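You operate a simulated robot arm through the tools that you are given. There is no shell and no other tool. Be economical: measure what you need, move in short steps, check, and stop when the job is done.

You are at the controls of a simulated two-armed robot. One attempt, no reset.

## Task
Open the care drawer, take the small pale brush from the inside of the care drawer and leave it on the red folder and shut the drawer again. Then put the hand cream bottle on the top of the shoe cabinet away on the tin tier of the corner shelf.

It is judged by the outcome, as a careful person would: the job done as asked, and still so three seconds after it is handed in. It fails if anything else is knocked over, pushed out of place, dropped, spilled or broken.

## Robot
Two 6-joint arms with fingered hands on one trunk, on a base that drives. Base frame: it is fixed to the floor where the robot stands at the start and does not move with it; the origin is under the middle of the robot, x ahead of it, y to its left, z up. Readings come in mm, degrees, newtons and seconds.
The left shoulder is at the start at [70, 191, 1398], the right one opposite. Places, roughly: care drawer [600, 0, 800]; tin tier of the corner shelf [500, -1800, 1000]; red folder [-2500, 1750, 1500]. Payload 4.7 kg a hand.
Tool frame (each hand has its own): the origin (TCP) lies between the finger pads and is the grasp point; the fingertips stand 36 mm ahead of it; z points along the fingers, y is the line along which they close. Largest opening 120 mm; the body of the gripper starts 42 mm behind the TCP. The gripper is a hand of 5 fingers: y runs from the thumb to the fingers, the wrist lies at [-18, -113, -198] in the tool frame, and closing takes about 1.5 s.
Orientation is that of the tool frame in the base frame, as a unit quaternion [w, x, y, z]. With the fingers straight down and the wrist toward the robot, the tool's x, y and z point along [0, 1, 0], [1, 0, 0] and [0, 0, -1] of the base frame.

## Interface
- The arms move only by the tool arm_command. It takes "left_steps", "right_steps" or both (then of equal length, played together; a hand with none holds still); each is a list of rows, each a list of 6 numbers: the shift along the base's x, y, z in units of 200 mm (1.0 is 200 mm), then the turn, a rotation vector about the base's x, y, z in units of 120 degrees (1.0 is 120 degrees). In form: [[tx, ty, tz, rx, ry, rz], ...]. A call has 1 to 20 rows; each row is the pose to reach, as a shift and turn from the pose commanded when the call began. "left_gripper" and "right_gripper" are, for a hand that has rows, the gripper command, from -1 (fully open) to 1 (shut), values between in proportion, set as the call begins (left out, the last holds). A call with a number of a shift or a turn outside -1 to 1 is refused whole. A row lasts 0.2 s, in which the tool goes at most 50 mm and 8.6 degrees; a call with a longer step from one row to the next is refused whole, and so is a gripper value outside its range. A pose out of reach is approached as far as the arm can. The call stops where the force on the tool passes 40 N (or 10 N more than at its start, if that is more) or the arm is blocked; 0.2 s more then pass. The fingers move at their own pace (about 45 mm/s each) and stop on an object; they squeeze with about 23 N. The grip force told is the motor's: it shows also when the fingers shut on nothing. Time passes only in rows, and 0.2 s behind the last, so rows that repeat a pose let the fingers close. The reply holds the time, the measured pose of the TCP, the force on the tool along the base axes, the opening and the grip force, in the units named above and with some noise.
- Cameras (640 x 400 px; columns grow to the right, rows downward): "scene" is now at [106.4, -31.2, 1592.3]; the picture's right is [-0.50, -0.87, 0.00], its down [-0.77, 0.44, -0.46] and it looks along [0.40, -0.23, -0.89] (base axes); focal length 293 px, centre (320, 200). "left" rides on the left gripper at [-73, -91, -143] in its tool frame; the picture's right is [-0.80, -0.28, 0.53], its down [0.53, -0.73, 0.42] and it looks along [0.27, 0.62, 0.74] (tool axes); focal length 234 px, centre (320, 200). "right" rides on the right gripper at [73, -91, -144] in its tool frame; the picture's right is [-0.80, 0.28, -0.53], its down [-0.53, -0.73, 0.42] and it looks along [-0.27, 0.62, 0.74] (tool axes); focal length 234 px, centre (320, 200). There is no depth. A picture from a camera that has moved, and an enlarged one, comes with that camera's place and axes in the base frame and with its lens.
- snapshot(camera): a new picture of that camera. The clock stands still meanwhile.
- move_column(by): slides the trunk up (or, below 0, down) by that many mm; the arms and the scene camera ride with it, the base frame stays. It gives what a move gives, with no picture.
- steer(legs): drives the robot by 1 to 6 legs, each [ahead, left, turn to the left] in mm, mm and degrees, along the robot's own axes; the way and the turn of a leg run together, so that a leg with both is an arc; at most 1500 mm and 180 degrees a leg. The arms and the cameras ride along, it lands a little off, and it stops where it bumps. It gives what a move gives.
- grasp_type(shape, hand): the hand has 5 fingers and takes this shape, open, in about a second: jaw (thumb against the fingers, like two jaws); tri (thumb and two fingers); tip (a fingertip pinch); poke (one finger out to press); point (the index stretched); flat (the hand flat); cup (the hand cupped); fist (a fist). The gripper value then closes the fingers along that shape, each until it touches; the sizes above hold for jaw. It gives what a move gives, with no picture.
- pan_tilt(pan, tilt): turns the head with the scene camera to pan (to the left, within 86 degrees either way) and tilt (down, from -29 to 69), counted from straight ahead of the robot. It gives what a move gives.
- close_up(camera, box): a new picture of the part [left, top, right, bottom] of that camera's present view, enlarged. The clock stands still meanwhile.
- sign_off(): hands the job in; it is judged then, once.

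Work in short steps. Places have to be worked out from the pictures, the camera data and where the tool is seen: move nearer, look again, correct. Check each grasp and each placing, and mend what went wrong. You have 165 turns and 122 pictures in all, those below and enlarged ones among them. Open the grippers and draw the arms clear of the work before you hand the job in, unless the task says otherwise; then end with one line.

The tools are called after "Emit:" as name(argument=value, ...) on one line, values as JSON. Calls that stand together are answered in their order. arm_command: Moves the arms, as the interface text tells. Its arguments: {"type":"object","properties":{"left_steps":{"type":"array","items":{"type":"array","items":{"type":"number"}}},"left_gripper":{"type":"number"},"right_steps":{"type":"array","items":{"type":"array","items":{"type":"number"}}},"right_gripper":{"type":"number"}},"required":[]} The other tools are called the same way: move_column (by) slides the trunk up or down; grasp_type (shape, hand) gives the hand a shape; steer (legs) drives the base; pan_tilt (pan, tilt) turns the head that bears the scene camera; snapshot (camera) takes a picture; close_up (camera, box) takes an enlarged picture of a part of a camera's view; sign_off () hands the job in.

At the start:

```text
t: 0.0
left_ee_pos: [705.1, 60.1, 1075.4]
left_orientation: [0.0, 0.707, 0.707, 0.0]
left_contact_force: [0.4, -0.1, -0.2]
left_opening: 119.5
left_gripper_force: 0.1
left_shape: jaw
right_ee_pos: [492.1, -508.0, 1107.9]
right_orientation: [0.0, 0.707, 0.707, 0.0]
right_contact_force: [0.6, -0.6, 0.4]
right_opening: 119.5
right_gripper_force: 0.0
right_shape: jaw
trunk travel left (down, up): [-875.0, 65.0]
robot x, y, heading: [2.5, 2.3, 0.1]
head pan, tilt: [-29.8, 62.4]
```

scene: 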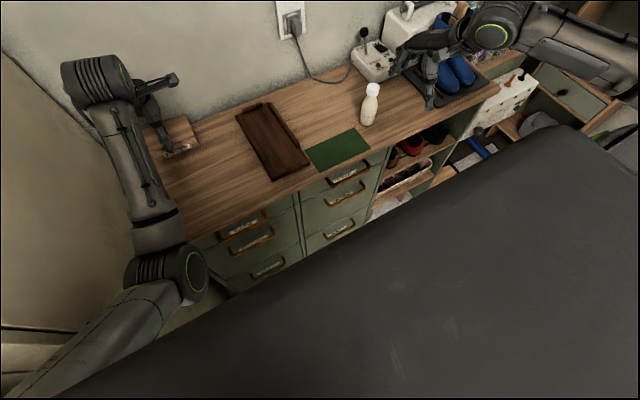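
right: 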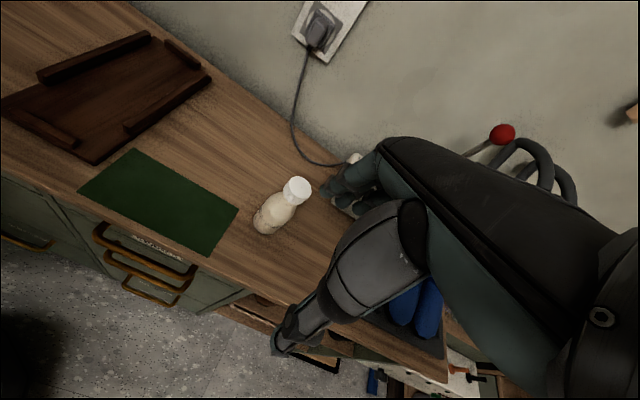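
left: 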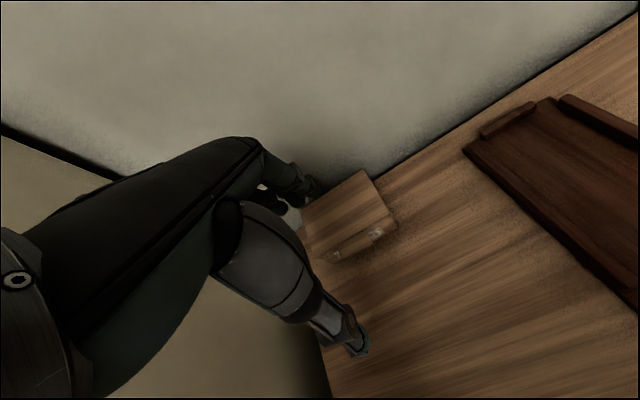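

I see a cabinet with labelled drawers, a bottle and a green mat. I'll read the labels first.

Emit:
close_up(camera="scene", box=[200, 140, 400, 290])

Emit:
pan_tilt(pan=-70, tilt=35)

Emit:
snapshot(camera="scene")

```text
2.67 times, centred on (300, 215) of scene
camera zoom: at [106.4, -31.2, 1592.3], right [-0.5, -0.87, 0.0], down [-0.77, 0.44, -0.46], along [0.4, -0.23, -0.89], focal length 781 px, centre (373, 160)
```

zoom: 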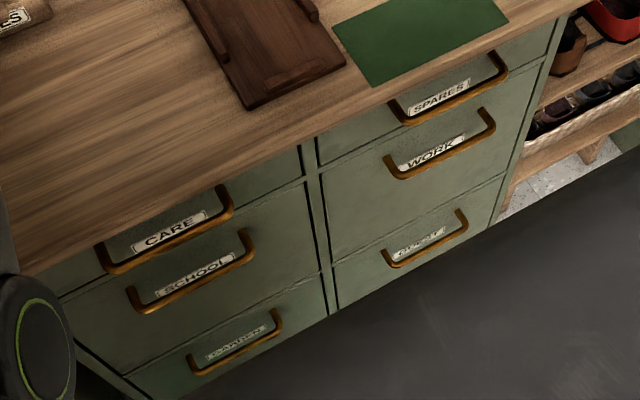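

```text
t: 1.1
left_ee_pos: [705.7, 60.5, 1076.2]
left_orientation: [0.0, 0.707, 0.707, 0.0]
left_contact_force: [0.0, -0.3, -0.3]
left_opening: 119.7
left_gripper_force: 0.1
left_shape: jaw
right_ee_pos: [492.8, -508.2, 1108.9]
right_orientation: [0.0, 0.707, 0.707, 0.001]
right_contact_force: [0.4, -0.4, 0.2]
right_opening: 119.6
right_gripper_force: 0.0
right_shape: jaw
trunk travel left (down, up): [-875.0, 65.0]
robot x, y, heading: [-0.9, 0.3, -0.1]
head pan, tilt: [-70.0, 35.0]
```

```text
117 pictures are left
camera scene: at [81.2, -82.1, 1629.2], right [-0.94, -0.34, 0.0], down [-0.2, 0.54, -0.82], along [0.28, -0.77, -0.57], focal length 293 px, centre (320, 200)
```

scene: 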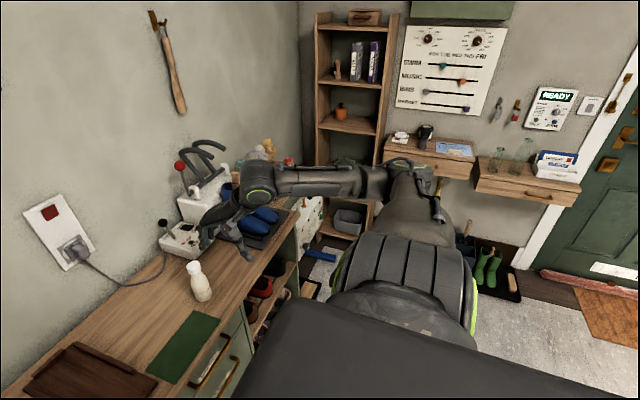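

The top-left drawer is CARE. Look at the corner shelf in detail.

Emit:
close_up(camera="scene", box=[270, 0, 430, 100])

Emit:
close_up(camera="scene", box=[270, 80, 430, 180])

Emit:
close_up(camera="scene", box=[140, 150, 300, 250])

```text
4.00 times, centred on (350, 50) of scene
camera zoom: at [81.2, -82.1, 1629.2], right [-0.94, -0.34, 0.0], down [-0.2, 0.54, -0.82], along [0.28, -0.77, -0.57], focal length 1171 px, centre (200, 800)
```

zoom: 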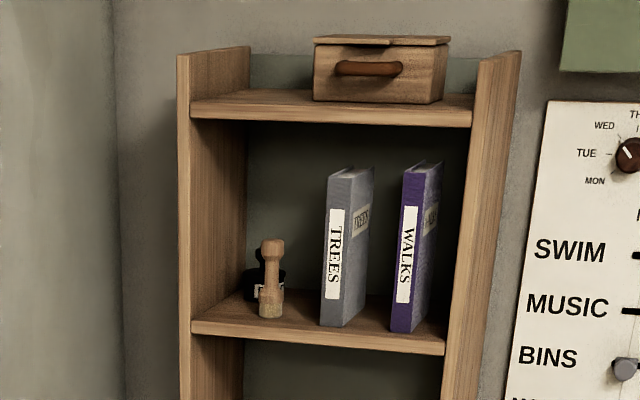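

```text
4.00 times, centred on (350, 130) of scene
camera zoom: at [81.2, -82.1, 1629.2], right [-0.94, -0.34, 0.0], down [-0.2, 0.54, -0.82], along [0.28, -0.77, -0.57], focal length 1171 px, centre (200, 480)
```

zoom: 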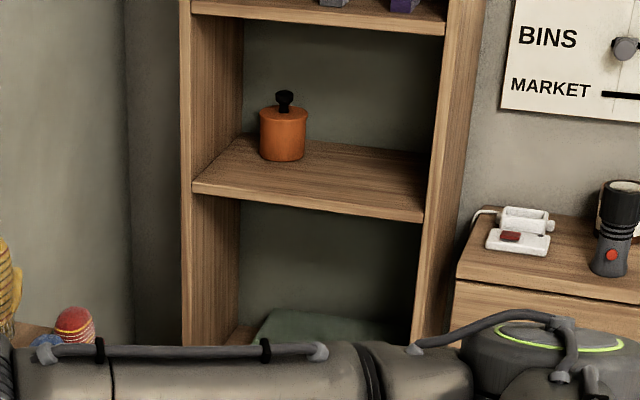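

```text
4.00 times, centred on (220, 200) of scene
camera zoom: at [81.2, -82.1, 1629.2], right [-0.94, -0.34, 0.0], down [-0.2, 0.54, -0.82], along [0.28, -0.77, -0.57], focal length 1171 px, centre (720, 200)
```

zoom: 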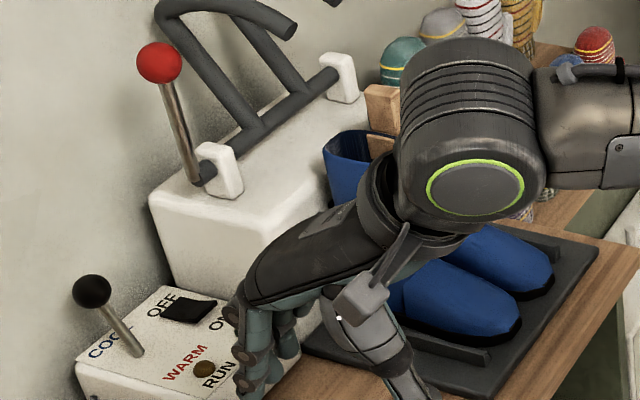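

The tin tier is the one with the orange tin. Now look left for the red folder.

Emit:
pan_tilt(pan=86, tilt=15)

Emit:
snapshot(camera="scene")

```text
t: 3.5
left_ee_pos: [706.0, 59.6, 1075.6]
left_orientation: [0.0, 0.707, 0.707, 0.0]
left_contact_force: [0.3, 0.9, -0.1]
left_opening: 119.2
left_gripper_force: 0.1
left_shape: jaw
right_ee_pos: [493.9, -507.5, 1109.0]
right_orientation: [0.001, 0.707, 0.707, 0.0]
right_contact_force: [-0.4, -0.2, 0.2]
right_opening: 119.4
right_gripper_force: 0.0
right_shape: jaw
trunk travel left (down, up): [-875.0, 65.0]
robot x, y, heading: [0.0, -0.5, 0.2]
head pan, tilt: [85.9, 15.0]
```

```text
113 pictures are left
camera scene: at [57.6, 93.7, 1661.3], right [1.0, -0.07, 0.0], down [-0.02, -0.26, -0.97], along [0.07, 0.96, -0.26], focal length 293 px, centre (320, 200)
```

scene: 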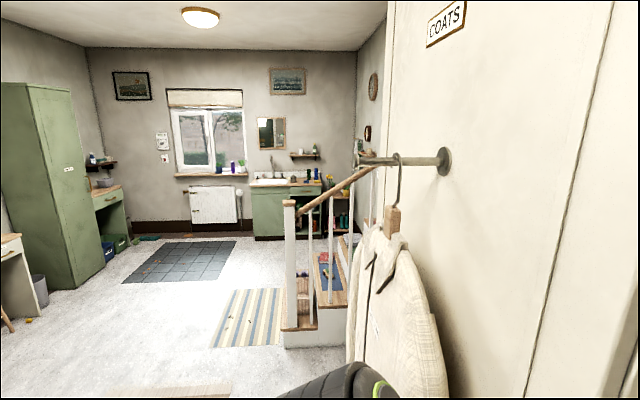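

Now look at the care drawer front closely.

Emit:
pan_tilt(pan=0, tilt=65)

Emit:
snapshot(camera="scene")

```text
t: 5.1
left_ee_pos: [705.9, 60.3, 1075.7]
left_orientation: [0.001, 0.707, 0.707, 0.0]
left_contact_force: [-0.9, 0.6, 0.4]
left_opening: 119.7
left_gripper_force: 0.1
left_shape: jaw
right_ee_pos: [492.7, -508.3, 1108.8]
right_orientation: [0.001, 0.707, 0.707, 0.0]
right_contact_force: [0.1, -0.2, -0.2]
right_opening: 119.4
right_gripper_force: 0.1
right_shape: jaw
trunk travel left (down, up): [-875.0, 65.0]
robot x, y, heading: [-0.3, 0.9, 0.1]
head pan, tilt: [0.0, 65.0]
```

```text
112 pictures are left
camera scene: at [111.7, 0.6, 1589.4], right [0.0, -1.0, 0.0], down [-0.91, 0.0, -0.42], along [0.42, 0.0, -0.91], focal length 293 px, centre (320, 200)
```

scene: 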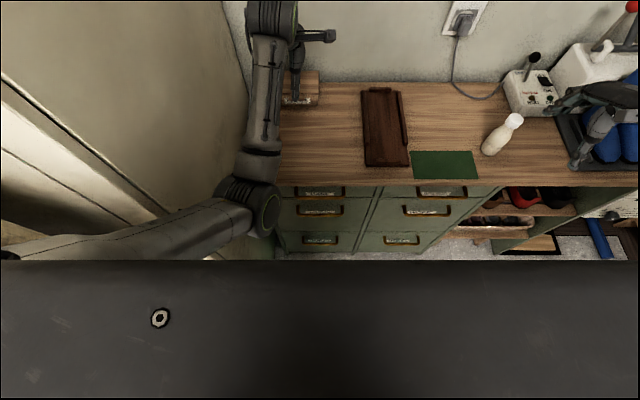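

Emit:
close_up(camera="scene", box=[256, 140, 416, 240])

```text
4.00 times, centred on (336, 190) of scene
camera zoom: at [111.7, 0.6, 1589.4], right [0.0, -1.0, 0.0], down [-0.91, 0.0, -0.42], along [0.42, 0.0, -0.91], focal length 1171 px, centre (256, 240)
```

zoom: 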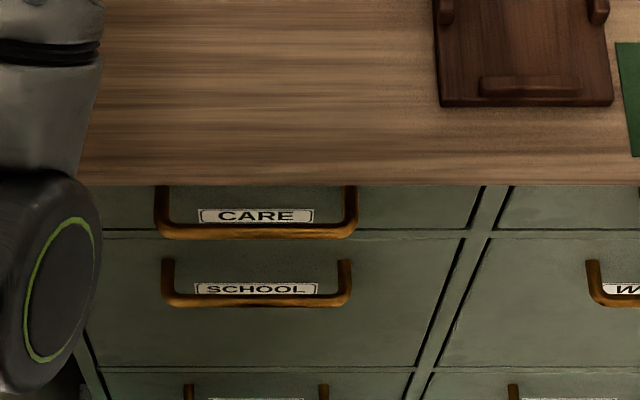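

Triangulating the two views gives a tabletop at z≈865 with the front edge at x≈490, and the CARE handle near [486, 0, 792]. I need more room, so I back off 250 mm with both hands high and then look from lower down.

Emit:
steer(legs=[[-250, 0, 0]])

Emit:
pan_tilt(pan=0, tilt=50)

Emit:
snapshot(camera="scene")

Emit:
snapshot(camera="left")

```text
t: 6.9
left_ee_pos: [457.2, 60.0, 1074.9]
left_orientation: [-0.001, 0.707, 0.707, -0.001]
left_contact_force: [0.0, -0.5, -0.2]
left_opening: 119.8
left_gripper_force: 0.1
left_shape: jaw
right_ee_pos: [244.1, -508.7, 1108.1]
right_orientation: [-0.001, 0.707, 0.707, 0.0]
right_contact_force: [0.9, -0.3, 0.3]
right_opening: 119.8
right_gripper_force: 0.1
right_shape: jaw
trunk travel left (down, up): [-875.0, 65.0]
robot x, y, heading: [-248.1, 1.0, -0.0]
head pan, tilt: [0.0, 65.0]
```

```text
t: 7.7
left_ee_pos: [455.7, 59.6, 1076.4]
left_orientation: [0.0, 0.707, 0.707, 0.0]
left_contact_force: [0.6, 0.1, -0.4]
left_opening: 119.5
left_gripper_force: 0.1
left_shape: jaw
right_ee_pos: [241.5, -508.1, 1109.5]
right_orientation: [0.001, 0.707, 0.707, -0.001]
right_contact_force: [-0.6, -0.2, -0.3]
right_opening: 119.7
right_gripper_force: 0.2
right_shape: jaw
trunk travel left (down, up): [-875.0, 65.0]
robot x, y, heading: [-248.1, -1.2, 0.1]
head pan, tilt: [0.0, 50.0]
```

```text
110 pictures are left
camera scene: at [-123.1, 0.6, 1607.6], right [0.0, -1.0, 0.0], down [-0.77, 0.0, -0.64], along [0.64, 0.0, -0.77], focal length 293 px, centre (320, 200)
```

scene: 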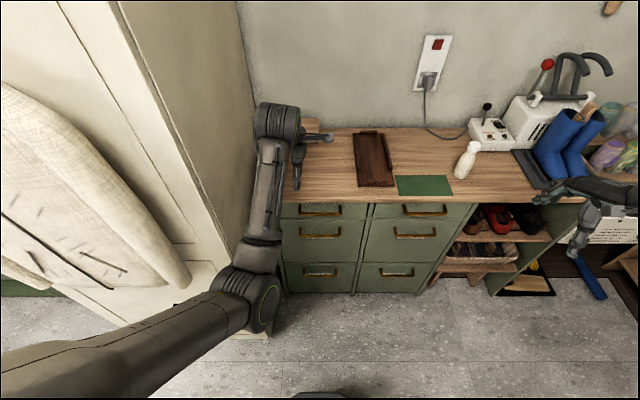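

```text
109 pictures are left
camera left: at [363.8, -12.4, 1220.4], right [-0.28, -0.8, -0.53], down [-0.73, 0.53, -0.42], along [0.62, 0.27, -0.74], focal length 234 px, centre (320, 200)
```

left: 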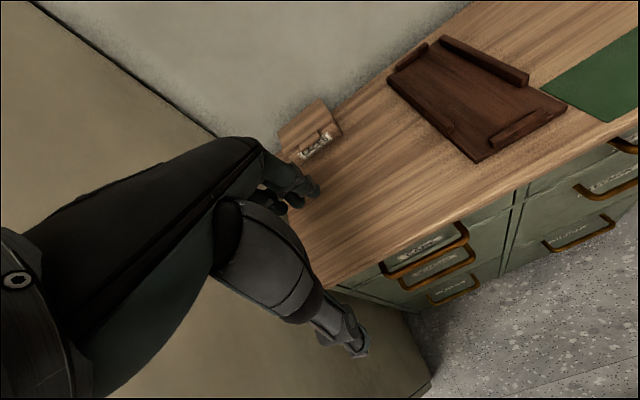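

Emit:
close_up(camera="scene", box=[260, 170, 388, 250])

Emit:
close_up(camera="left", box=[364, 195, 492, 275])

```text
5.00 times, centred on (324, 210) of scene
camera zoom: at [-123.1, 0.6, 1607.6], right [0.0, -1.0, 0.0], down [-0.77, 0.0, -0.64], along [0.64, 0.0, -0.77], focal length 1464 px, centre (300, 150)
```

zoom: 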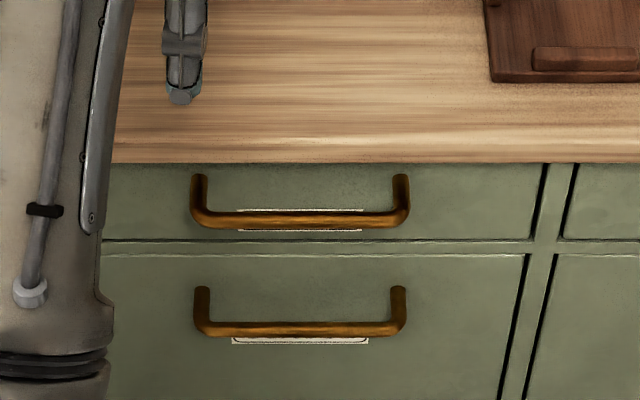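

```text
5.00 times, centred on (428, 235) of left
camera zoom: at [363.8, -12.4, 1220.4], right [-0.28, -0.8, -0.53], down [-0.73, 0.53, -0.42], along [0.62, 0.27, -0.74], focal length 1171 px, centre (-220, 25)
```

zoom: 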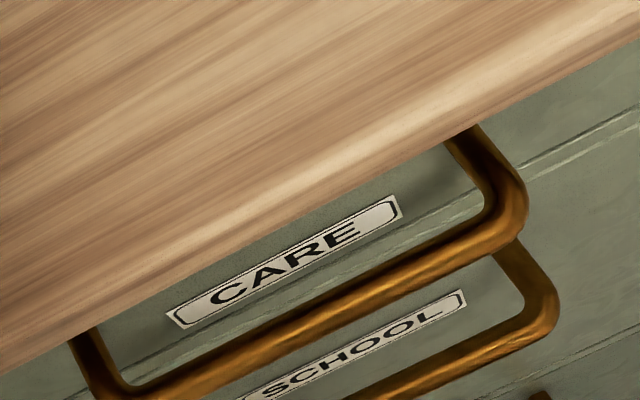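

The handle bar runs at about x≈483, z≈807, y from −65 to 74, nearly flush with the table edge, and the face is at x≈517. I'll approach horizontally, so I pull the left hand back and then lower the trunk.

Emit:
arm_command(left_steps=[[-0.25, -0.05, 0, 0, 0, 0], [-0.5, -0.15, 0, 0, 0, 0], [-0.75, -0.28, 0, 0, 0, 0], [-0.78, -0.28, 0, 0, 0, 0]])

Emit:
move_column(by=-320)

```text
refused: row 1 steps farther than a row can; nothing moved
```

```text
t: 9.5
left_ee_pos: [460.5, 58.5, 907.4]
left_orientation: [0.014, 0.707, 0.707, 0.012]
left_contact_force: [-3.2, 1.0, 17.1]
left_opening: 118.3
left_gripper_force: 0.0
left_shape: jaw
right_ee_pos: [241.8, -508.3, 925.8]
right_orientation: [0.0, 0.707, 0.707, 0.001]
right_contact_force: [-0.2, -0.2, 0.0]
right_opening: 119.4
right_gripper_force: 0.0
right_shape: jaw
trunk travel left (down, up): [-692.0, 248.0]
robot x, y, heading: [-247.0, -0.2, -0.3]
head pan, tilt: [0.0, 50.0]
stopped: the force on the tool passed its limit (the readings are from after the stop); the commanded pose is now the measured one
```

The arm row was refused because the step was just too long. The trunk then went down and the left fingertips touched the tabletop, which confirms it at z≈870. I raise the hand, then pull back with smaller steps.

Emit:
arm_command(left_steps=[[0, 0, 0.2, 0, 0, 0], [0, 0, 0.4, 0, 0, 0], [-0.22, -0.05, 0.4, 0, 0, 0], [-0.44, -0.12, 0.4, 0, 0, 0], [-0.66, -0.2, 0.4, 0, 0, 0], [-0.85, -0.27, 0.4, 0, 0, 0]])

Emit:
snapshot(camera="scene")

```text
t: 10.6
left_ee_pos: [395.1, 120.1, 997.6]
left_orientation: [-0.013, 0.675, 0.734, 0.07]
left_contact_force: [-0.5, 0.0, 0.6]
left_opening: 120.1
left_gripper_force: 0.1
left_shape: jaw
left hand out of reach, approached as far as the arm can: row 4, 5
right_ee_pos: [243.4, -506.8, 926.4]
right_orientation: [0.0, 0.706, 0.708, 0.0]
right_contact_force: [-0.4, 0.4, 0.1]
right_opening: 119.8
right_gripper_force: 0.0
right_shape: jaw
trunk travel left (down, up): [-692.0, 248.0]
robot x, y, heading: [-250.6, 0.8, 0.2]
head pan, tilt: [0.0, 50.0]
stopped in row 5 (left hand): the arm was blocked; the commanded pose is now the measured one
```

```text
106 pictures are left
camera scene: at [-121.8, 1.5, 1424.8], right [0.0, -1.0, 0.0], down [-0.77, 0.0, -0.64], along [0.64, 0.0, -0.77], focal length 293 px, centre (320, 200)
```

scene: 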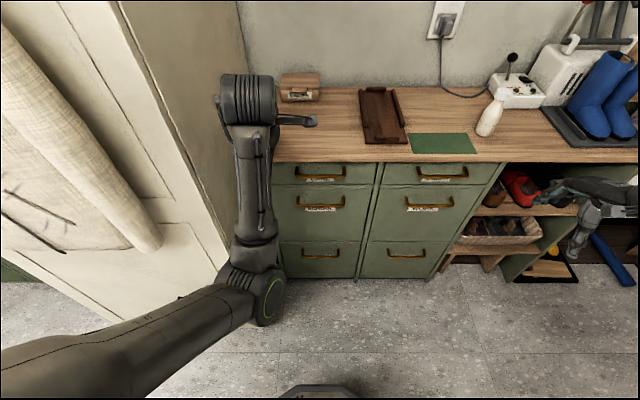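

The left arm is cramped beside the closet. I drive further back and to the right to clear the cabinet and the closet before lowering.

Emit:
steer(legs=[[-200, -150, 0]])

Emit:
snapshot(camera="scene")

```text
t: 12.4
left_ee_pos: [196.5, -30.9, 997.2]
left_orientation: [-0.013, 0.675, 0.735, 0.07]
left_contact_force: [-0.7, 0.3, 0.3]
left_opening: 119.9
left_gripper_force: 0.1
left_shape: jaw
right_ee_pos: [43.8, -658.2, 925.1]
right_orientation: [0.0, 0.707, 0.707, 0.0]
right_contact_force: [0.4, 0.0, 0.6]
right_opening: 119.5
right_gripper_force: 0.0
right_shape: jaw
trunk travel left (down, up): [-692.0, 248.0]
robot x, y, heading: [-446.0, -149.8, 0.3]
head pan, tilt: [0.0, 50.0]
```

```text
105 pictures are left
camera scene: at [-321.5, -149.7, 1424.8], right [0.0, -1.0, 0.0], down [-0.77, 0.0, -0.64], along [0.64, 0.0, -0.77], focal length 293 px, centre (320, 200)
```

scene: 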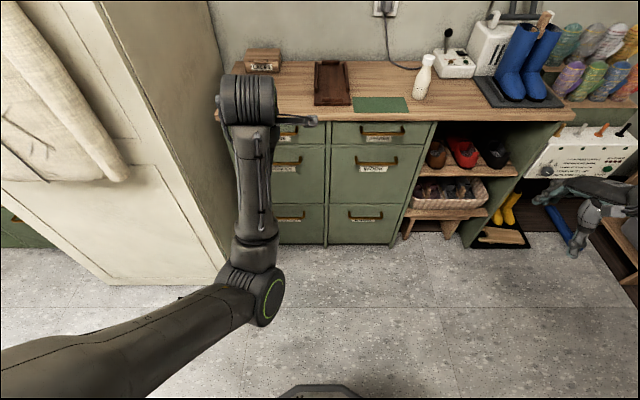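

Now clear. Lower the trunk further, then turn the left hand to point forward.

Emit:
move_column(by=-150)

Emit:
arm_command(left_steps=[[0.02, 0.01, 0, -0.001, -0.0645, -0.0068], [0.04, 0.02, 0, -0.002, -0.129, -0.0136], [0.06, 0.03, 0, -0.003, -0.1936, -0.0205], [0.08, 0.05, 0, -0.004, -0.258, -0.0273], [0.1, 0.07, 0, -0.0055, -0.3227, -0.0341], [0.12, 0.09, 0, -0.0065, -0.387, -0.041], [0.14, 0.11, -0.03, -0.0076, -0.4518, -0.0477], [0.16, 0.13, -0.07, -0.0087, -0.516, -0.0545], [0.18, 0.15, -0.11, -0.01, -0.581, -0.0614], [0.2, 0.17, -0.15, -0.011, -0.6455, -0.068], [0.2, 0.18, -0.2, -0.012, -0.71, -0.075]])

```text
t: 14.2
left_ee_pos: [196.7, -30.9, 847.0]
left_orientation: [-0.014, 0.675, 0.735, 0.071]
left_contact_force: [-0.3, -0.1, 0.2]
left_opening: 120.1
left_gripper_force: 0.0
left_shape: jaw
right_ee_pos: [43.5, -658.7, 777.0]
right_orientation: [0.001, 0.707, 0.707, -0.001]
right_contact_force: [0.2, 0.2, 0.7]
right_opening: 119.6
right_gripper_force: 0.1
right_shape: jaw
trunk travel left (down, up): [-542.0, 398.0]
robot x, y, heading: [-447.1, -150.8, 0.0]
head pan, tilt: [0.0, 50.0]
```

```text
t: 15.1
left_ee_pos: [228.0, 44.0, 865.4]
left_orientation: [0.103, 0.642, 0.707, 0.278]
left_contact_force: [-0.1, -0.3, 0.4]
left_opening: 119.8
left_gripper_force: 0.2
left_shape: jaw
right_ee_pos: [44.1, -658.6, 776.4]
right_orientation: [0.0, 0.706, 0.708, 0.0]
right_contact_force: [-0.4, -0.4, -0.4]
right_opening: 119.7
right_gripper_force: 0.0
right_shape: jaw
trunk travel left (down, up): [-542.0, 398.0]
robot x, y, heading: [-451.7, -150.0, 0.1]
head pan, tilt: [0.0, 50.0]
stopped in row 4 (left hand): the arm was blocked; the commanded pose is now the measured one
```

Emit:
arm_command(left_steps=[[0.2, 0, 0, 0, 0, 0], [0.4, 0, 0, 0, 0, 0], [0.6, 0, 0, 0, 0, 0]])

Emit:
snapshot(camera="scene")

```text
t: 15.8
left_ee_pos: [348.8, 41.7, 865.5]
left_orientation: [0.104, 0.643, 0.707, 0.275]
left_contact_force: [0.1, 0.3, -0.8]
left_opening: 119.8
left_gripper_force: 0.1
left_shape: jaw
right_ee_pos: [44.4, -658.4, 774.2]
right_orientation: [-0.001, 0.707, 0.708, 0.0]
right_contact_force: [-0.2, 0.5, -0.6]
right_opening: 119.5
right_gripper_force: 0.1
right_shape: jaw
trunk travel left (down, up): [-542.0, 398.0]
robot x, y, heading: [-450.9, -150.6, 0.3]
head pan, tilt: [0.0, 50.0]
```

```text
104 pictures are left
camera scene: at [-320.3, -149.3, 1274.6], right [0.0, -1.0, 0.0], down [-0.77, 0.0, -0.64], along [0.64, 0.0, -0.77], focal length 293 px, centre (320, 200)
```

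scene: 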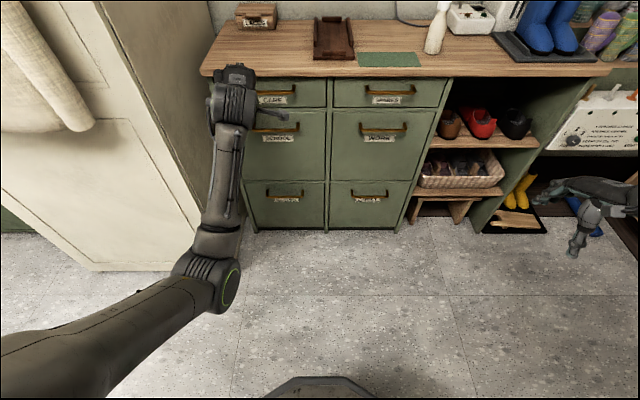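

Emit:
arm_command(left_steps=[[0, -0.02, 0, -0.0067, -0.0608, -0.0147], [0, -0.04, 0, -0.0134, -0.1215, -0.0294], [0, -0.06, 0, -0.02, -0.182, -0.0441], [0, -0.08, 0, -0.0268, -0.243, -0.0588], [0, -0.1, 0, -0.0334, -0.3038, -0.0735], [0, -0.12, 0, -0.04, -0.3645, -0.0882], [0, -0.14, 0, -0.0468, -0.4252, -0.103], [0, -0.16, 0, -0.0535, -0.486, -0.1176]])

```text
t: 17.6
left_ee_pos: [359.8, 42.3, 840.3]
left_orientation: [0.458, 0.485, 0.601, 0.44]
left_contact_force: [-1.2, -1.6, 2.2]
left_opening: 119.9
left_gripper_force: 0.0
left_shape: jaw
left hand out of reach, approached as far as the arm can: row 7, 8
right_ee_pos: [44.1, -658.3, 776.7]
right_orientation: [0.0, 0.707, 0.708, 0.0]
right_contact_force: [0.3, -0.6, 0.4]
right_opening: 119.7
right_gripper_force: 0.1
right_shape: jaw
trunk travel left (down, up): [-542.0, 398.0]
robot x, y, heading: [-449.4, -151.3, -0.1]
head pan, tilt: [0.0, 50.0]
```

Nearly horizontal, with the fingers pitched about 11° down, which is usable. I look from both cameras.

Emit:
close_up(camera="scene", box=[190, 50, 350, 150])

Emit:
snapshot(camera="left")

```text
4.00 times, centred on (270, 100) of scene
camera zoom: at [-320.0, -148.8, 1274.7], right [0.0, -1.0, 0.0], down [-0.77, 0.0, -0.64], along [0.64, 0.0, -0.77], focal length 1171 px, centre (520, 600)
```

zoom: 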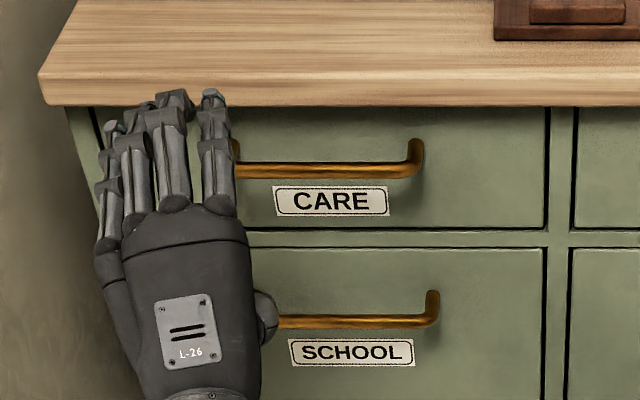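

```text
102 pictures are left
camera left: at [212.1, -54.5, 788.7], right [0.55, -0.79, -0.27], down [0.23, 0.46, -0.86], along [0.8, 0.41, 0.43], focal length 234 px, centre (320, 200)
```

left: 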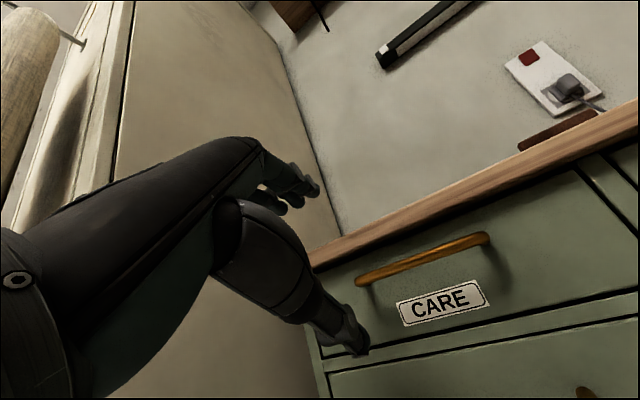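

The bar is now fixed at x≈483, z≈811, y from −72 to 69. The fingers lie about 0–60 mm to the left of the TCP. I partly close the hand and make a first move right and down to see how it tracks.

Emit:
arm_command(left_steps=[[0, -0.1, 0, 0, 0, 0], [0, -0.2, 0, 0, 0, 0], [0, -0.2, 0, 0, 0, 0], [0, -0.2, 0, 0, 0, 0], [0, -0.2, 0, 0, 0, 0]], left_gripper=0.15)

```text
t: 18.9
left_ee_pos: [350.7, -16.8, 865.4]
left_orientation: [0.47, 0.498, 0.537, 0.493]
left_contact_force: [-0.6, 1.2, 0.2]
left_opening: 51.4
left_gripper_force: 0.0
left_shape: jaw
right_ee_pos: [43.9, -658.1, 775.5]
right_orientation: [0.0, 0.707, 0.707, 0.001]
right_contact_force: [-0.5, 0.3, 0.3]
right_opening: 119.6
right_gripper_force: 0.1
right_shape: jaw
trunk travel left (down, up): [-542.0, 398.0]
robot x, y, heading: [-448.6, -150.3, -0.1]
head pan, tilt: [0.0, 50.0]
```

Tracks well, nearly horizontal now. I lower to the bar height and look.

Emit:
arm_command(left_steps=[[0.05, -0.02, -0.13, 0, 0, 0], [0.1, -0.02, -0.26, 0, 0, 0], [0.15, -0.02, -0.26, 0, 0, 0], [0.15, -0.02, -0.26, 0, 0, 0]])

Emit:
snapshot(camera="left")

Emit:
close_up(camera="scene", box=[190, 50, 350, 150])

```text
t: 19.9
left_ee_pos: [381.2, -22.0, 814.2]
left_orientation: [0.469, 0.497, 0.537, 0.495]
left_contact_force: [0.1, 0.4, 0.3]
left_opening: 51.3
left_gripper_force: 0.0
left_shape: jaw
right_ee_pos: [42.5, -657.6, 776.4]
right_orientation: [0.0, 0.706, 0.708, 0.0]
right_contact_force: [0.2, 0.1, 0.2]
right_opening: 119.4
right_gripper_force: 0.0
right_shape: jaw
trunk travel left (down, up): [-542.0, 398.0]
robot x, y, heading: [-449.5, -151.4, 0.2]
head pan, tilt: [0.0, 50.0]
```

```text
101 pictures are left
camera left: at [235.8, -103.3, 734.7], right [0.55, -0.77, -0.31], down [0.34, 0.54, -0.77], along [0.76, 0.32, 0.56], focal length 234 px, centre (320, 200)
```

left: 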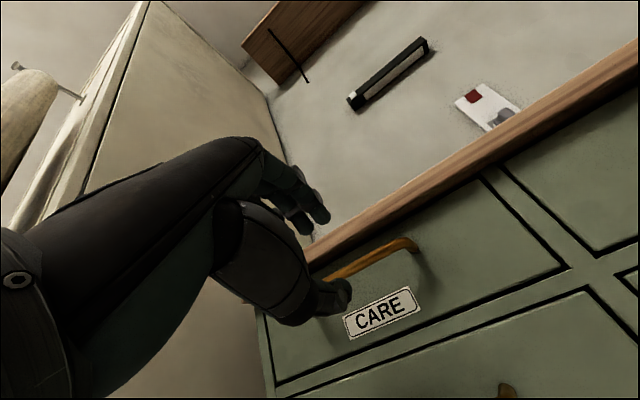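

```text
4.00 times, centred on (270, 100) of scene
camera zoom: at [-321.4, -149.4, 1274.8], right [0.0, -1.0, 0.0], down [-0.77, 0.0, -0.64], along [0.64, 0.0, -0.77], focal length 1171 px, centre (520, 600)
```

zoom: 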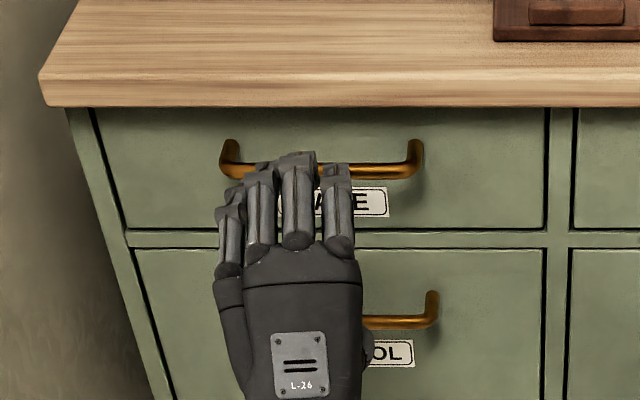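

Aligned: the bar lies between fingers and thumb. I advance about 85 mm.

Emit:
arm_command(left_steps=[[0.12, 0, 0, 0, 0, 0], [0.24, 0, 0, 0, 0, 0], [0.34, 0, 0, 0, 0, 0], [0.42, 0, 0, 0, 0, 0], [0.42, 0, 0, 0, 0, 0]])

Emit:
snapshot(camera="left")

Emit:
close_up(camera="scene", box=[190, 50, 350, 150])

```text
t: 21.1
left_ee_pos: [462.9, -22.1, 813.0]
left_orientation: [0.469, 0.498, 0.537, 0.494]
left_contact_force: [-5.7, -1.0, -3.0]
left_opening: 49.7
left_gripper_force: 0.0
left_shape: jaw
right_ee_pos: [43.7, -656.9, 775.7]
right_orientation: [0.0, 0.707, 0.708, 0.0]
right_contact_force: [0.1, -0.7, 0.7]
right_opening: 119.4
right_gripper_force: 0.0
right_shape: jaw
trunk travel left (down, up): [-542.0, 398.0]
robot x, y, heading: [-449.4, -145.6, 0.2]
head pan, tilt: [0.0, 50.0]
```

```text
99 pictures are left
camera left: at [319.2, -104.1, 733.9], right [0.55, -0.77, -0.31], down [0.34, 0.54, -0.77], along [0.76, 0.32, 0.56], focal length 234 px, centre (320, 200)
```

left: 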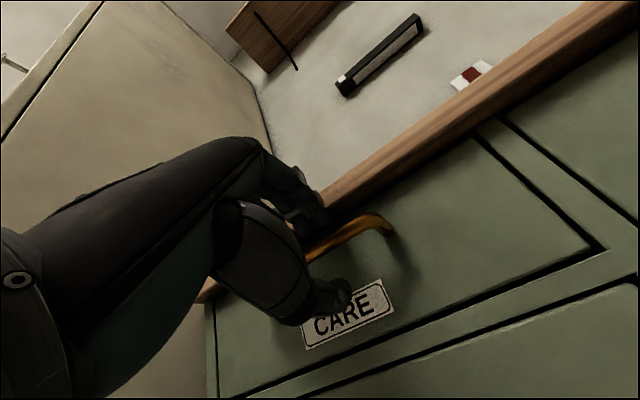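

```text
4.00 times, centred on (270, 100) of scene
camera zoom: at [-321.5, -149.5, 1274.7], right [0.0, -1.0, 0.0], down [-0.77, 0.0, -0.64], along [0.64, 0.0, -0.77], focal length 1171 px, centre (520, 600)
```

zoom: 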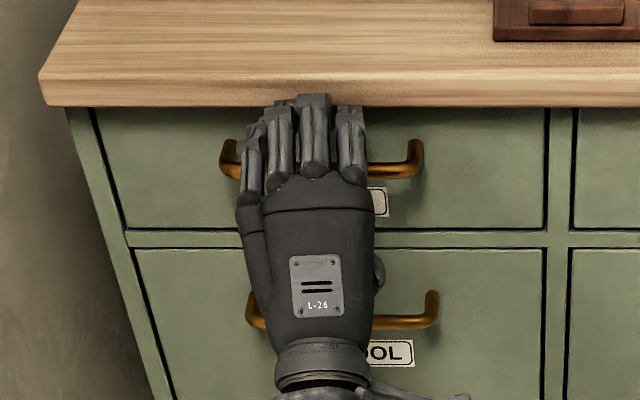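

A light touch; the fingers are over the bar. Close the hand.

Emit:
arm_command(left_steps=[[0, 0, 0, 0, 0, 0], [0, 0, 0, 0, 0, 0], [0, 0, 0, 0, 0, 0], [0, 0, 0, 0, 0, 0], [0, 0, 0, 0, 0, 0], [0, 0, 0, 0, 0, 0], [0, 0, 0, 0, 0, 0]], left_gripper=1)

Emit:
snapshot(camera="left")

```text
t: 22.6
left_ee_pos: [464.5, -21.8, 807.4]
left_orientation: [0.468, 0.5, 0.538, 0.492]
left_contact_force: [-13.8, -2.3, -26.9]
left_opening: 3.0
left_gripper_force: 22.9
left_shape: jaw
right_ee_pos: [44.6, -657.3, 774.3]
right_orientation: [-0.001, 0.707, 0.707, -0.001]
right_contact_force: [0.9, -0.1, -0.5]
right_opening: 119.5
right_gripper_force: 0.2
right_shape: jaw
trunk travel left (down, up): [-542.0, 398.0]
robot x, y, heading: [-449.0, -152.1, 0.3]
head pan, tilt: [0.0, 50.0]
```

```text
97 pictures are left
camera left: at [319.6, -103.5, 729.4], right [0.55, -0.77, -0.31], down [0.33, 0.54, -0.77], along [0.77, 0.32, 0.56], focal length 234 px, centre (320, 200)
```

left: 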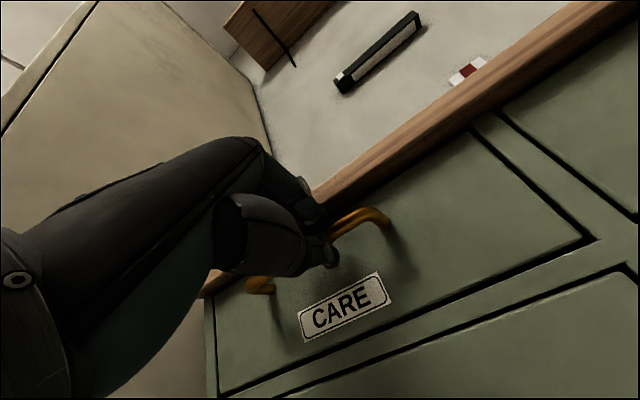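

The hand is shut around the bar with some downward load. I try a slow pull.

Emit:
arm_command(left_steps=[[-0.03, 0, -0.01, 0, 0, 0], [-0.08, 0, -0.02, 0, 0, 0], [-0.14, 0, -0.025, 0, 0, 0], [-0.2, 0, -0.025, 0, 0, 0], [-0.26, 0, -0.025, 0, 0, 0]])

Emit:
close_up(camera="scene", box=[190, 50, 350, 150])

```text
t: 23.9
left_ee_pos: [413.5, -20.9, 805.6]
left_orientation: [0.469, 0.499, 0.537, 0.493]
left_contact_force: [-1.0, 0.4, -17.1]
left_opening: 2.9
left_gripper_force: 22.7
left_shape: jaw
right_ee_pos: [45.3, -656.7, 774.9]
right_orientation: [-0.001, 0.707, 0.707, 0.0]
right_contact_force: [-1.1, 0.1, 0.7]
right_opening: 119.5
right_gripper_force: 0.0
right_shape: jaw
trunk travel left (down, up): [-542.0, 398.0]
robot x, y, heading: [-452.4, -151.0, -0.0]
head pan, tilt: [0.0, 50.0]
```

```text
4.00 times, centred on (270, 100) of scene
camera zoom: at [-318.9, -149.1, 1274.5], right [0.0, -1.0, 0.0], down [-0.77, 0.0, -0.64], along [0.64, 0.0, -0.77], focal length 1171 px, centre (520, 600)
```

zoom: 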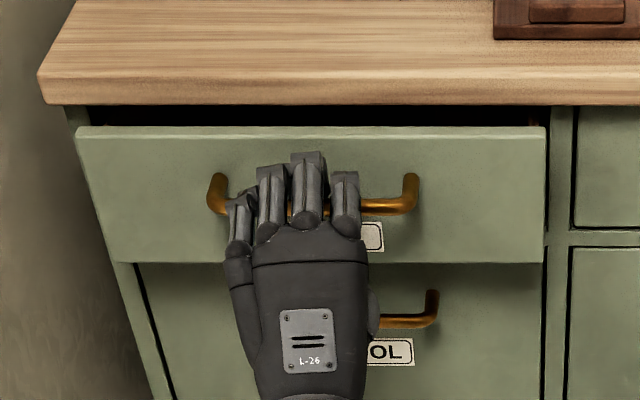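

The drawer is opening. I pull the rest of the way by driving the base back with the grip held.

Emit:
steer(legs=[[-170, 0, 0]])

Emit:
snapshot(camera="scene")

```text
t: 25.3
left_ee_pos: [243.3, -19.8, 806.0]
left_orientation: [0.469, 0.498, 0.537, 0.493]
left_contact_force: [0.2, -2.7, -20.2]
left_opening: 2.9
left_gripper_force: 23.6
left_shape: jaw
right_ee_pos: [-124.6, -656.2, 775.2]
right_orientation: [0.0, 0.707, 0.708, -0.001]
right_contact_force: [0.0, 0.0, 0.2]
right_opening: 119.4
right_gripper_force: 0.1
right_shape: jaw
trunk travel left (down, up): [-542.0, 398.0]
robot x, y, heading: [-619.3, -147.7, 0.0]
head pan, tilt: [0.0, 50.0]
```

```text
95 pictures are left
camera scene: at [-489.5, -149.4, 1274.5], right [0.0, -1.0, 0.0], down [-0.77, 0.0, -0.64], along [0.64, 0.0, -0.77], focal length 293 px, centre (320, 200)
```

scene: 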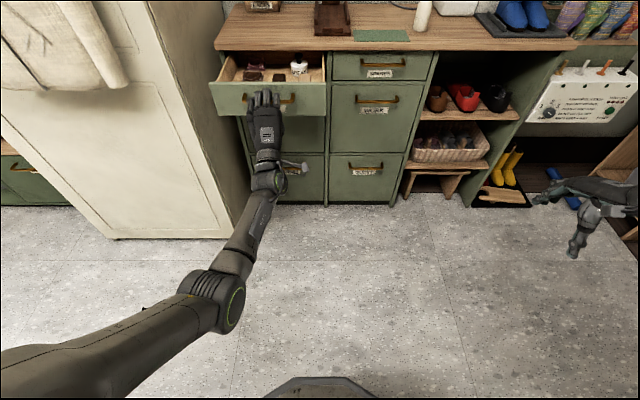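

Emit:
close_up(camera="scene", box=[200, 30, 344, 120])

```text
4.44 times, centred on (272, 75) of scene
camera zoom: at [-489.5, -149.4, 1274.5], right [0.0, -1.0, 0.0], down [-0.77, 0.0, -0.64], along [0.64, 0.0, -0.77], focal length 1301 px, centre (533, 756)
```

zoom: 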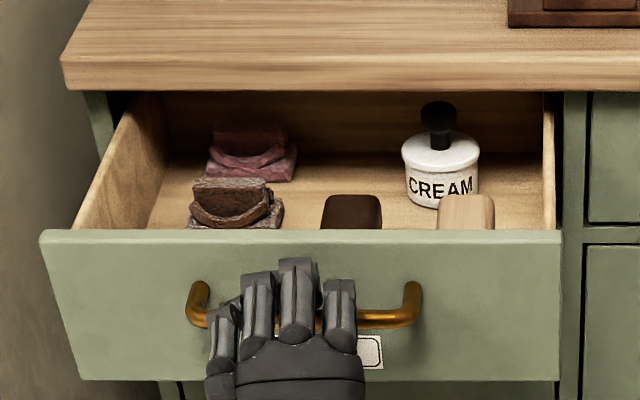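

The drawer is open about 220 mm. The pale brush sits front right, beside a dark brush and a cream jar. I release the handle and withdraw.

Emit:
arm_command(left_steps=[[0, 0, 0, 0, 0, 0], [0, 0, 0, 0, 0, 0], [0, 0, 0, 0, 0, 0], [0, 0, 0, 0, 0, 0], [0, 0, 0, 0, 0, 0]], left_gripper=0.1)

Emit:
steer(legs=[[-120, 0, 0]])

Emit:
move_column(by=280)

Emit:
pan_tilt(pan=10, tilt=45)

Emit:
snapshot(camera="scene")

```text
t: 26.5
left_ee_pos: [240.5, -21.0, 807.5]
left_orientation: [0.47, 0.498, 0.536, 0.494]
left_contact_force: [0.1, 0.3, -0.1]
left_opening: 53.8
left_gripper_force: 0.0
left_shape: jaw
right_ee_pos: [-125.5, -658.2, 775.8]
right_orientation: [0.0, 0.706, 0.708, 0.0]
right_contact_force: [0.1, -0.4, 0.5]
right_opening: 119.6
right_gripper_force: 0.0
right_shape: jaw
trunk travel left (down, up): [-542.0, 398.0]
robot x, y, heading: [-617.3, -150.7, 0.2]
head pan, tilt: [0.0, 50.0]
```

```text
t: 27.8
left_ee_pos: [119.9, -19.0, 809.7]
left_orientation: [0.469, 0.497, 0.537, 0.495]
left_contact_force: [0.2, -0.2, 0.6]
left_opening: 53.7
left_gripper_force: 0.1
left_shape: jaw
right_ee_pos: [-245.7, -657.5, 776.8]
right_orientation: [0.001, 0.706, 0.708, 0.001]
right_contact_force: [-0.2, -0.6, -0.1]
right_opening: 119.8
right_gripper_force: 0.1
right_shape: jaw
trunk travel left (down, up): [-542.0, 398.0]
robot x, y, heading: [-740.7, -155.2, 0.4]
head pan, tilt: [0.0, 50.0]
```

```text
t: 30.6
left_ee_pos: [122.3, -20.8, 1087.3]
left_orientation: [0.469, 0.498, 0.537, 0.493]
left_contact_force: [0.3, -1.0, -0.7]
left_opening: 53.6
left_gripper_force: 0.1
left_shape: jaw
right_ee_pos: [-246.1, -658.0, 1056.4]
right_orientation: [0.0, 0.707, 0.708, 0.0]
right_contact_force: [0.0, -0.6, 0.3]
right_opening: 119.8
right_gripper_force: 0.0
right_shape: jaw
trunk travel left (down, up): [-822.0, 118.0]
robot x, y, heading: [-736.9, -153.7, 0.2]
head pan, tilt: [0.0, 50.0]
```

```text
t: 31.3
left_ee_pos: [121.3, -20.7, 1088.0]
left_orientation: [0.47, 0.498, 0.536, 0.494]
left_contact_force: [0.2, -0.5, 0.3]
left_opening: 53.6
left_gripper_force: 0.0
left_shape: jaw
right_ee_pos: [-245.4, -658.8, 1054.7]
right_orientation: [0.0, 0.706, 0.708, 0.0]
right_contact_force: [-0.1, -0.5, 0.1]
right_opening: 119.7
right_gripper_force: 0.1
right_shape: jaw
trunk travel left (down, up): [-822.0, 118.0]
robot x, y, heading: [-737.8, -152.5, 0.2]
head pan, tilt: [10.0, 45.0]
```

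```text
93 pictures are left
camera scene: at [-608.3, -135.8, 1561.7], right [0.18, -0.98, 0.0], down [-0.7, -0.12, -0.71], along [0.7, 0.12, -0.71], focal length 293 px, centre (320, 200)
```

scene: 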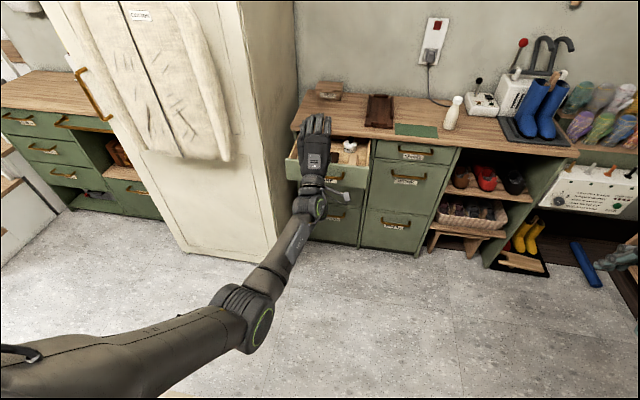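

I turn the left hand back to pointing down so it no longer blocks the view.

Emit:
arm_command(left_steps=[[-0.05, 0.05, 0, -0.0015, 0.065, -0.0026], [-0.1, 0.1, 0, -0.003, 0.13, -0.0053], [-0.15, 0.15, 0, -0.0046, 0.195, -0.008], [-0.2, 0.2, 0, -0.006, 0.26, -0.0105], [-0.25, 0.25, 0, -0.0077, 0.325, -0.013], [-0.3, 0.3, 0, -0.0093, 0.39, -0.016], [-0.35, 0.35, 0, -0.011, 0.455, -0.0185], [-0.4, 0.4, 0, -0.0124, 0.52, -0.021], [-0.45, 0.45, 0, -0.014, 0.585, -0.0237], [-0.5, 0.5, 0, -0.0155, 0.65, -0.0264], [-0.5, 0.5, 0, -0.017, 0.715, -0.029]])

Emit:
snapshot(camera="scene")

```text
t: 33.7
left_ee_pos: [21.7, 79.9, 1087.5]
left_orientation: [-0.002, 0.708, 0.706, 0.0]
left_contact_force: [0.3, 0.2, -0.3]
left_opening: 53.9
left_gripper_force: 0.1
left_shape: jaw
left hand out of reach, approached as far as the arm can: row 2, 3
right_ee_pos: [-243.5, -658.5, 1055.6]
right_orientation: [0.0, 0.706, 0.709, 0.0]
right_contact_force: [-0.1, -0.5, -0.1]
right_opening: 119.4
right_gripper_force: 0.1
right_shape: jaw
trunk travel left (down, up): [-822.0, 118.0]
robot x, y, heading: [-739.6, -150.8, 0.0]
head pan, tilt: [10.0, 45.0]
```

```text
92 pictures are left
camera scene: at [-607.2, -136.4, 1561.5], right [0.18, -0.98, 0.0], down [-0.7, -0.12, -0.71], along [0.7, 0.13, -0.71], focal length 293 px, centre (320, 200)
```

scene: 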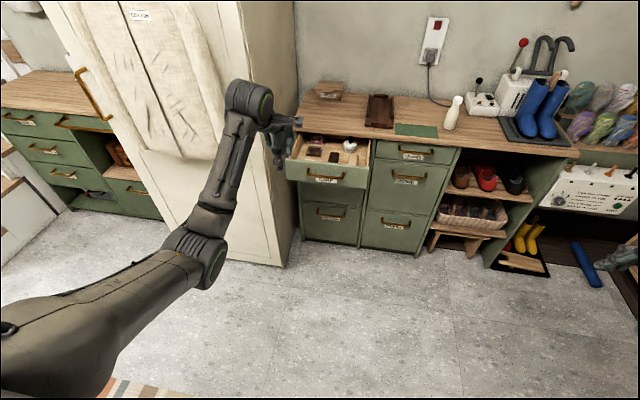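

The view is clear and the drawer is well open. I drive forward to work above it, with hands high over the table.

Emit:
steer(legs=[[500, -50, 0]])

Emit:
pan_tilt(pan=12, tilt=60)

Emit:
snapshot(camera="scene")

Emit:
snapshot(camera="left")

```text
t: 36.6
left_ee_pos: [516.7, 28.1, 1088.4]
left_orientation: [0.0, 0.709, 0.705, 0.001]
left_contact_force: [-0.7, 0.3, 1.0]
left_opening: 54.1
left_gripper_force: 0.2
left_shape: jaw
right_ee_pos: [247.8, -709.5, 1056.8]
right_orientation: [0.001, 0.708, 0.707, 0.0]
right_contact_force: [-0.9, -1.0, 0.1]
right_opening: 119.8
right_gripper_force: 0.1
right_shape: jaw
trunk travel left (down, up): [-822.0, 118.0]
robot x, y, heading: [-242.7, -198.8, -0.1]
head pan, tilt: [10.0, 45.0]
```

```text
t: 37.4
left_ee_pos: [518.0, 27.6, 1086.8]
left_orientation: [-0.001, 0.709, 0.705, 0.001]
left_contact_force: [-0.4, -0.7, 0.3]
left_opening: 54.0
left_gripper_force: 0.1
left_shape: jaw
right_ee_pos: [249.3, -709.2, 1056.7]
right_orientation: [0.0, 0.708, 0.706, 0.0]
right_contact_force: [-0.2, -0.3, 0.0]
right_opening: 119.5
right_gripper_force: 0.0
right_shape: jaw
trunk travel left (down, up): [-822.0, 118.0]
robot x, y, heading: [-243.5, -201.0, -0.3]
head pan, tilt: [12.0, 60.0]
```

```text
91 pictures are left
camera scene: at [-127.5, -186.0, 1542.2], right [0.21, -0.98, 0.0], down [-0.85, -0.18, -0.5], along [0.49, 0.1, -0.87], focal length 293 px, centre (320, 200)
```

scene: 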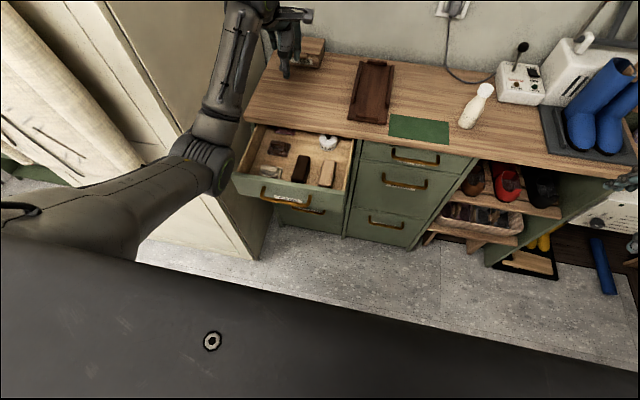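

```text
90 pictures are left
camera left: at [426.6, -44.9, 1231.6], right [-0.28, -0.8, -0.53], down [-0.73, 0.54, -0.42], along [0.62, 0.26, -0.74], focal length 234 px, centre (320, 200)
```

left: 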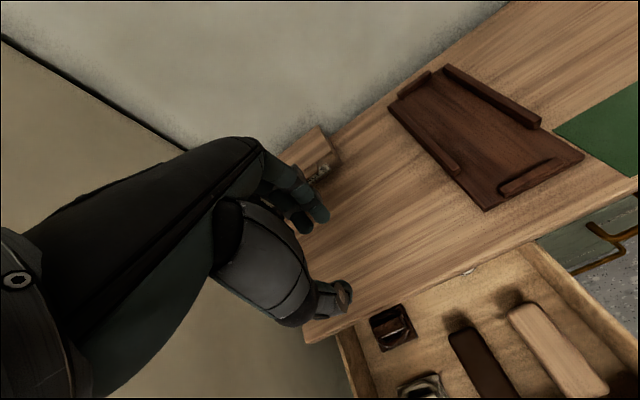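

Emit:
close_up(camera="scene", box=[228, 120, 372, 210])

Emit:
close_up(camera="left", box=[400, 250, 640, 400])

```text
4.44 times, centred on (300, 165) of scene
camera zoom: at [-127.5, -186.0, 1542.2], right [0.21, -0.98, 0.0], down [-0.85, -0.18, -0.5], along [0.49, 0.1, -0.87], focal length 1301 px, centre (409, 356)
```

zoom: 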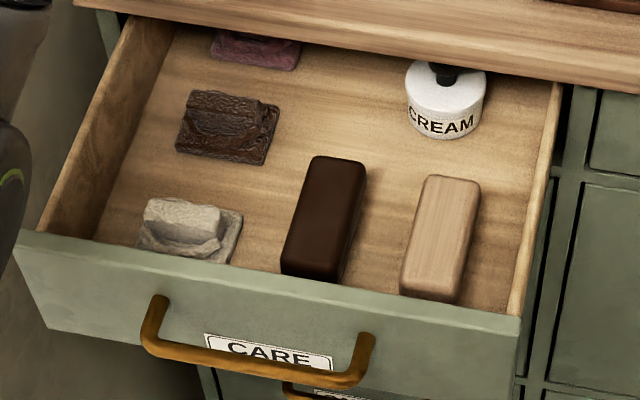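

```text
2.67 times, centred on (520, 325) of left
camera zoom: at [426.6, -44.9, 1231.6], right [-0.28, -0.8, -0.53], down [-0.73, 0.54, -0.42], along [0.62, 0.26, -0.74], focal length 624 px, centre (-213, -133)
```

zoom: 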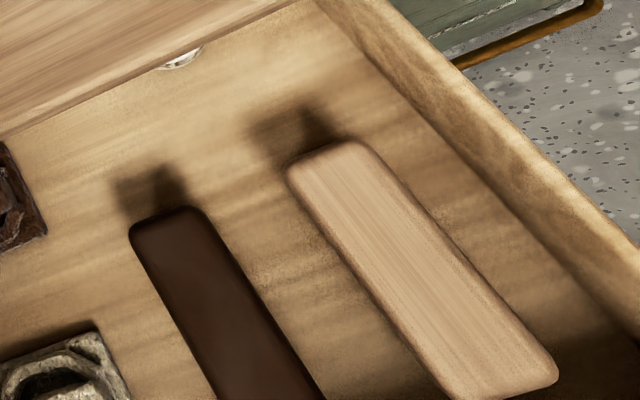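

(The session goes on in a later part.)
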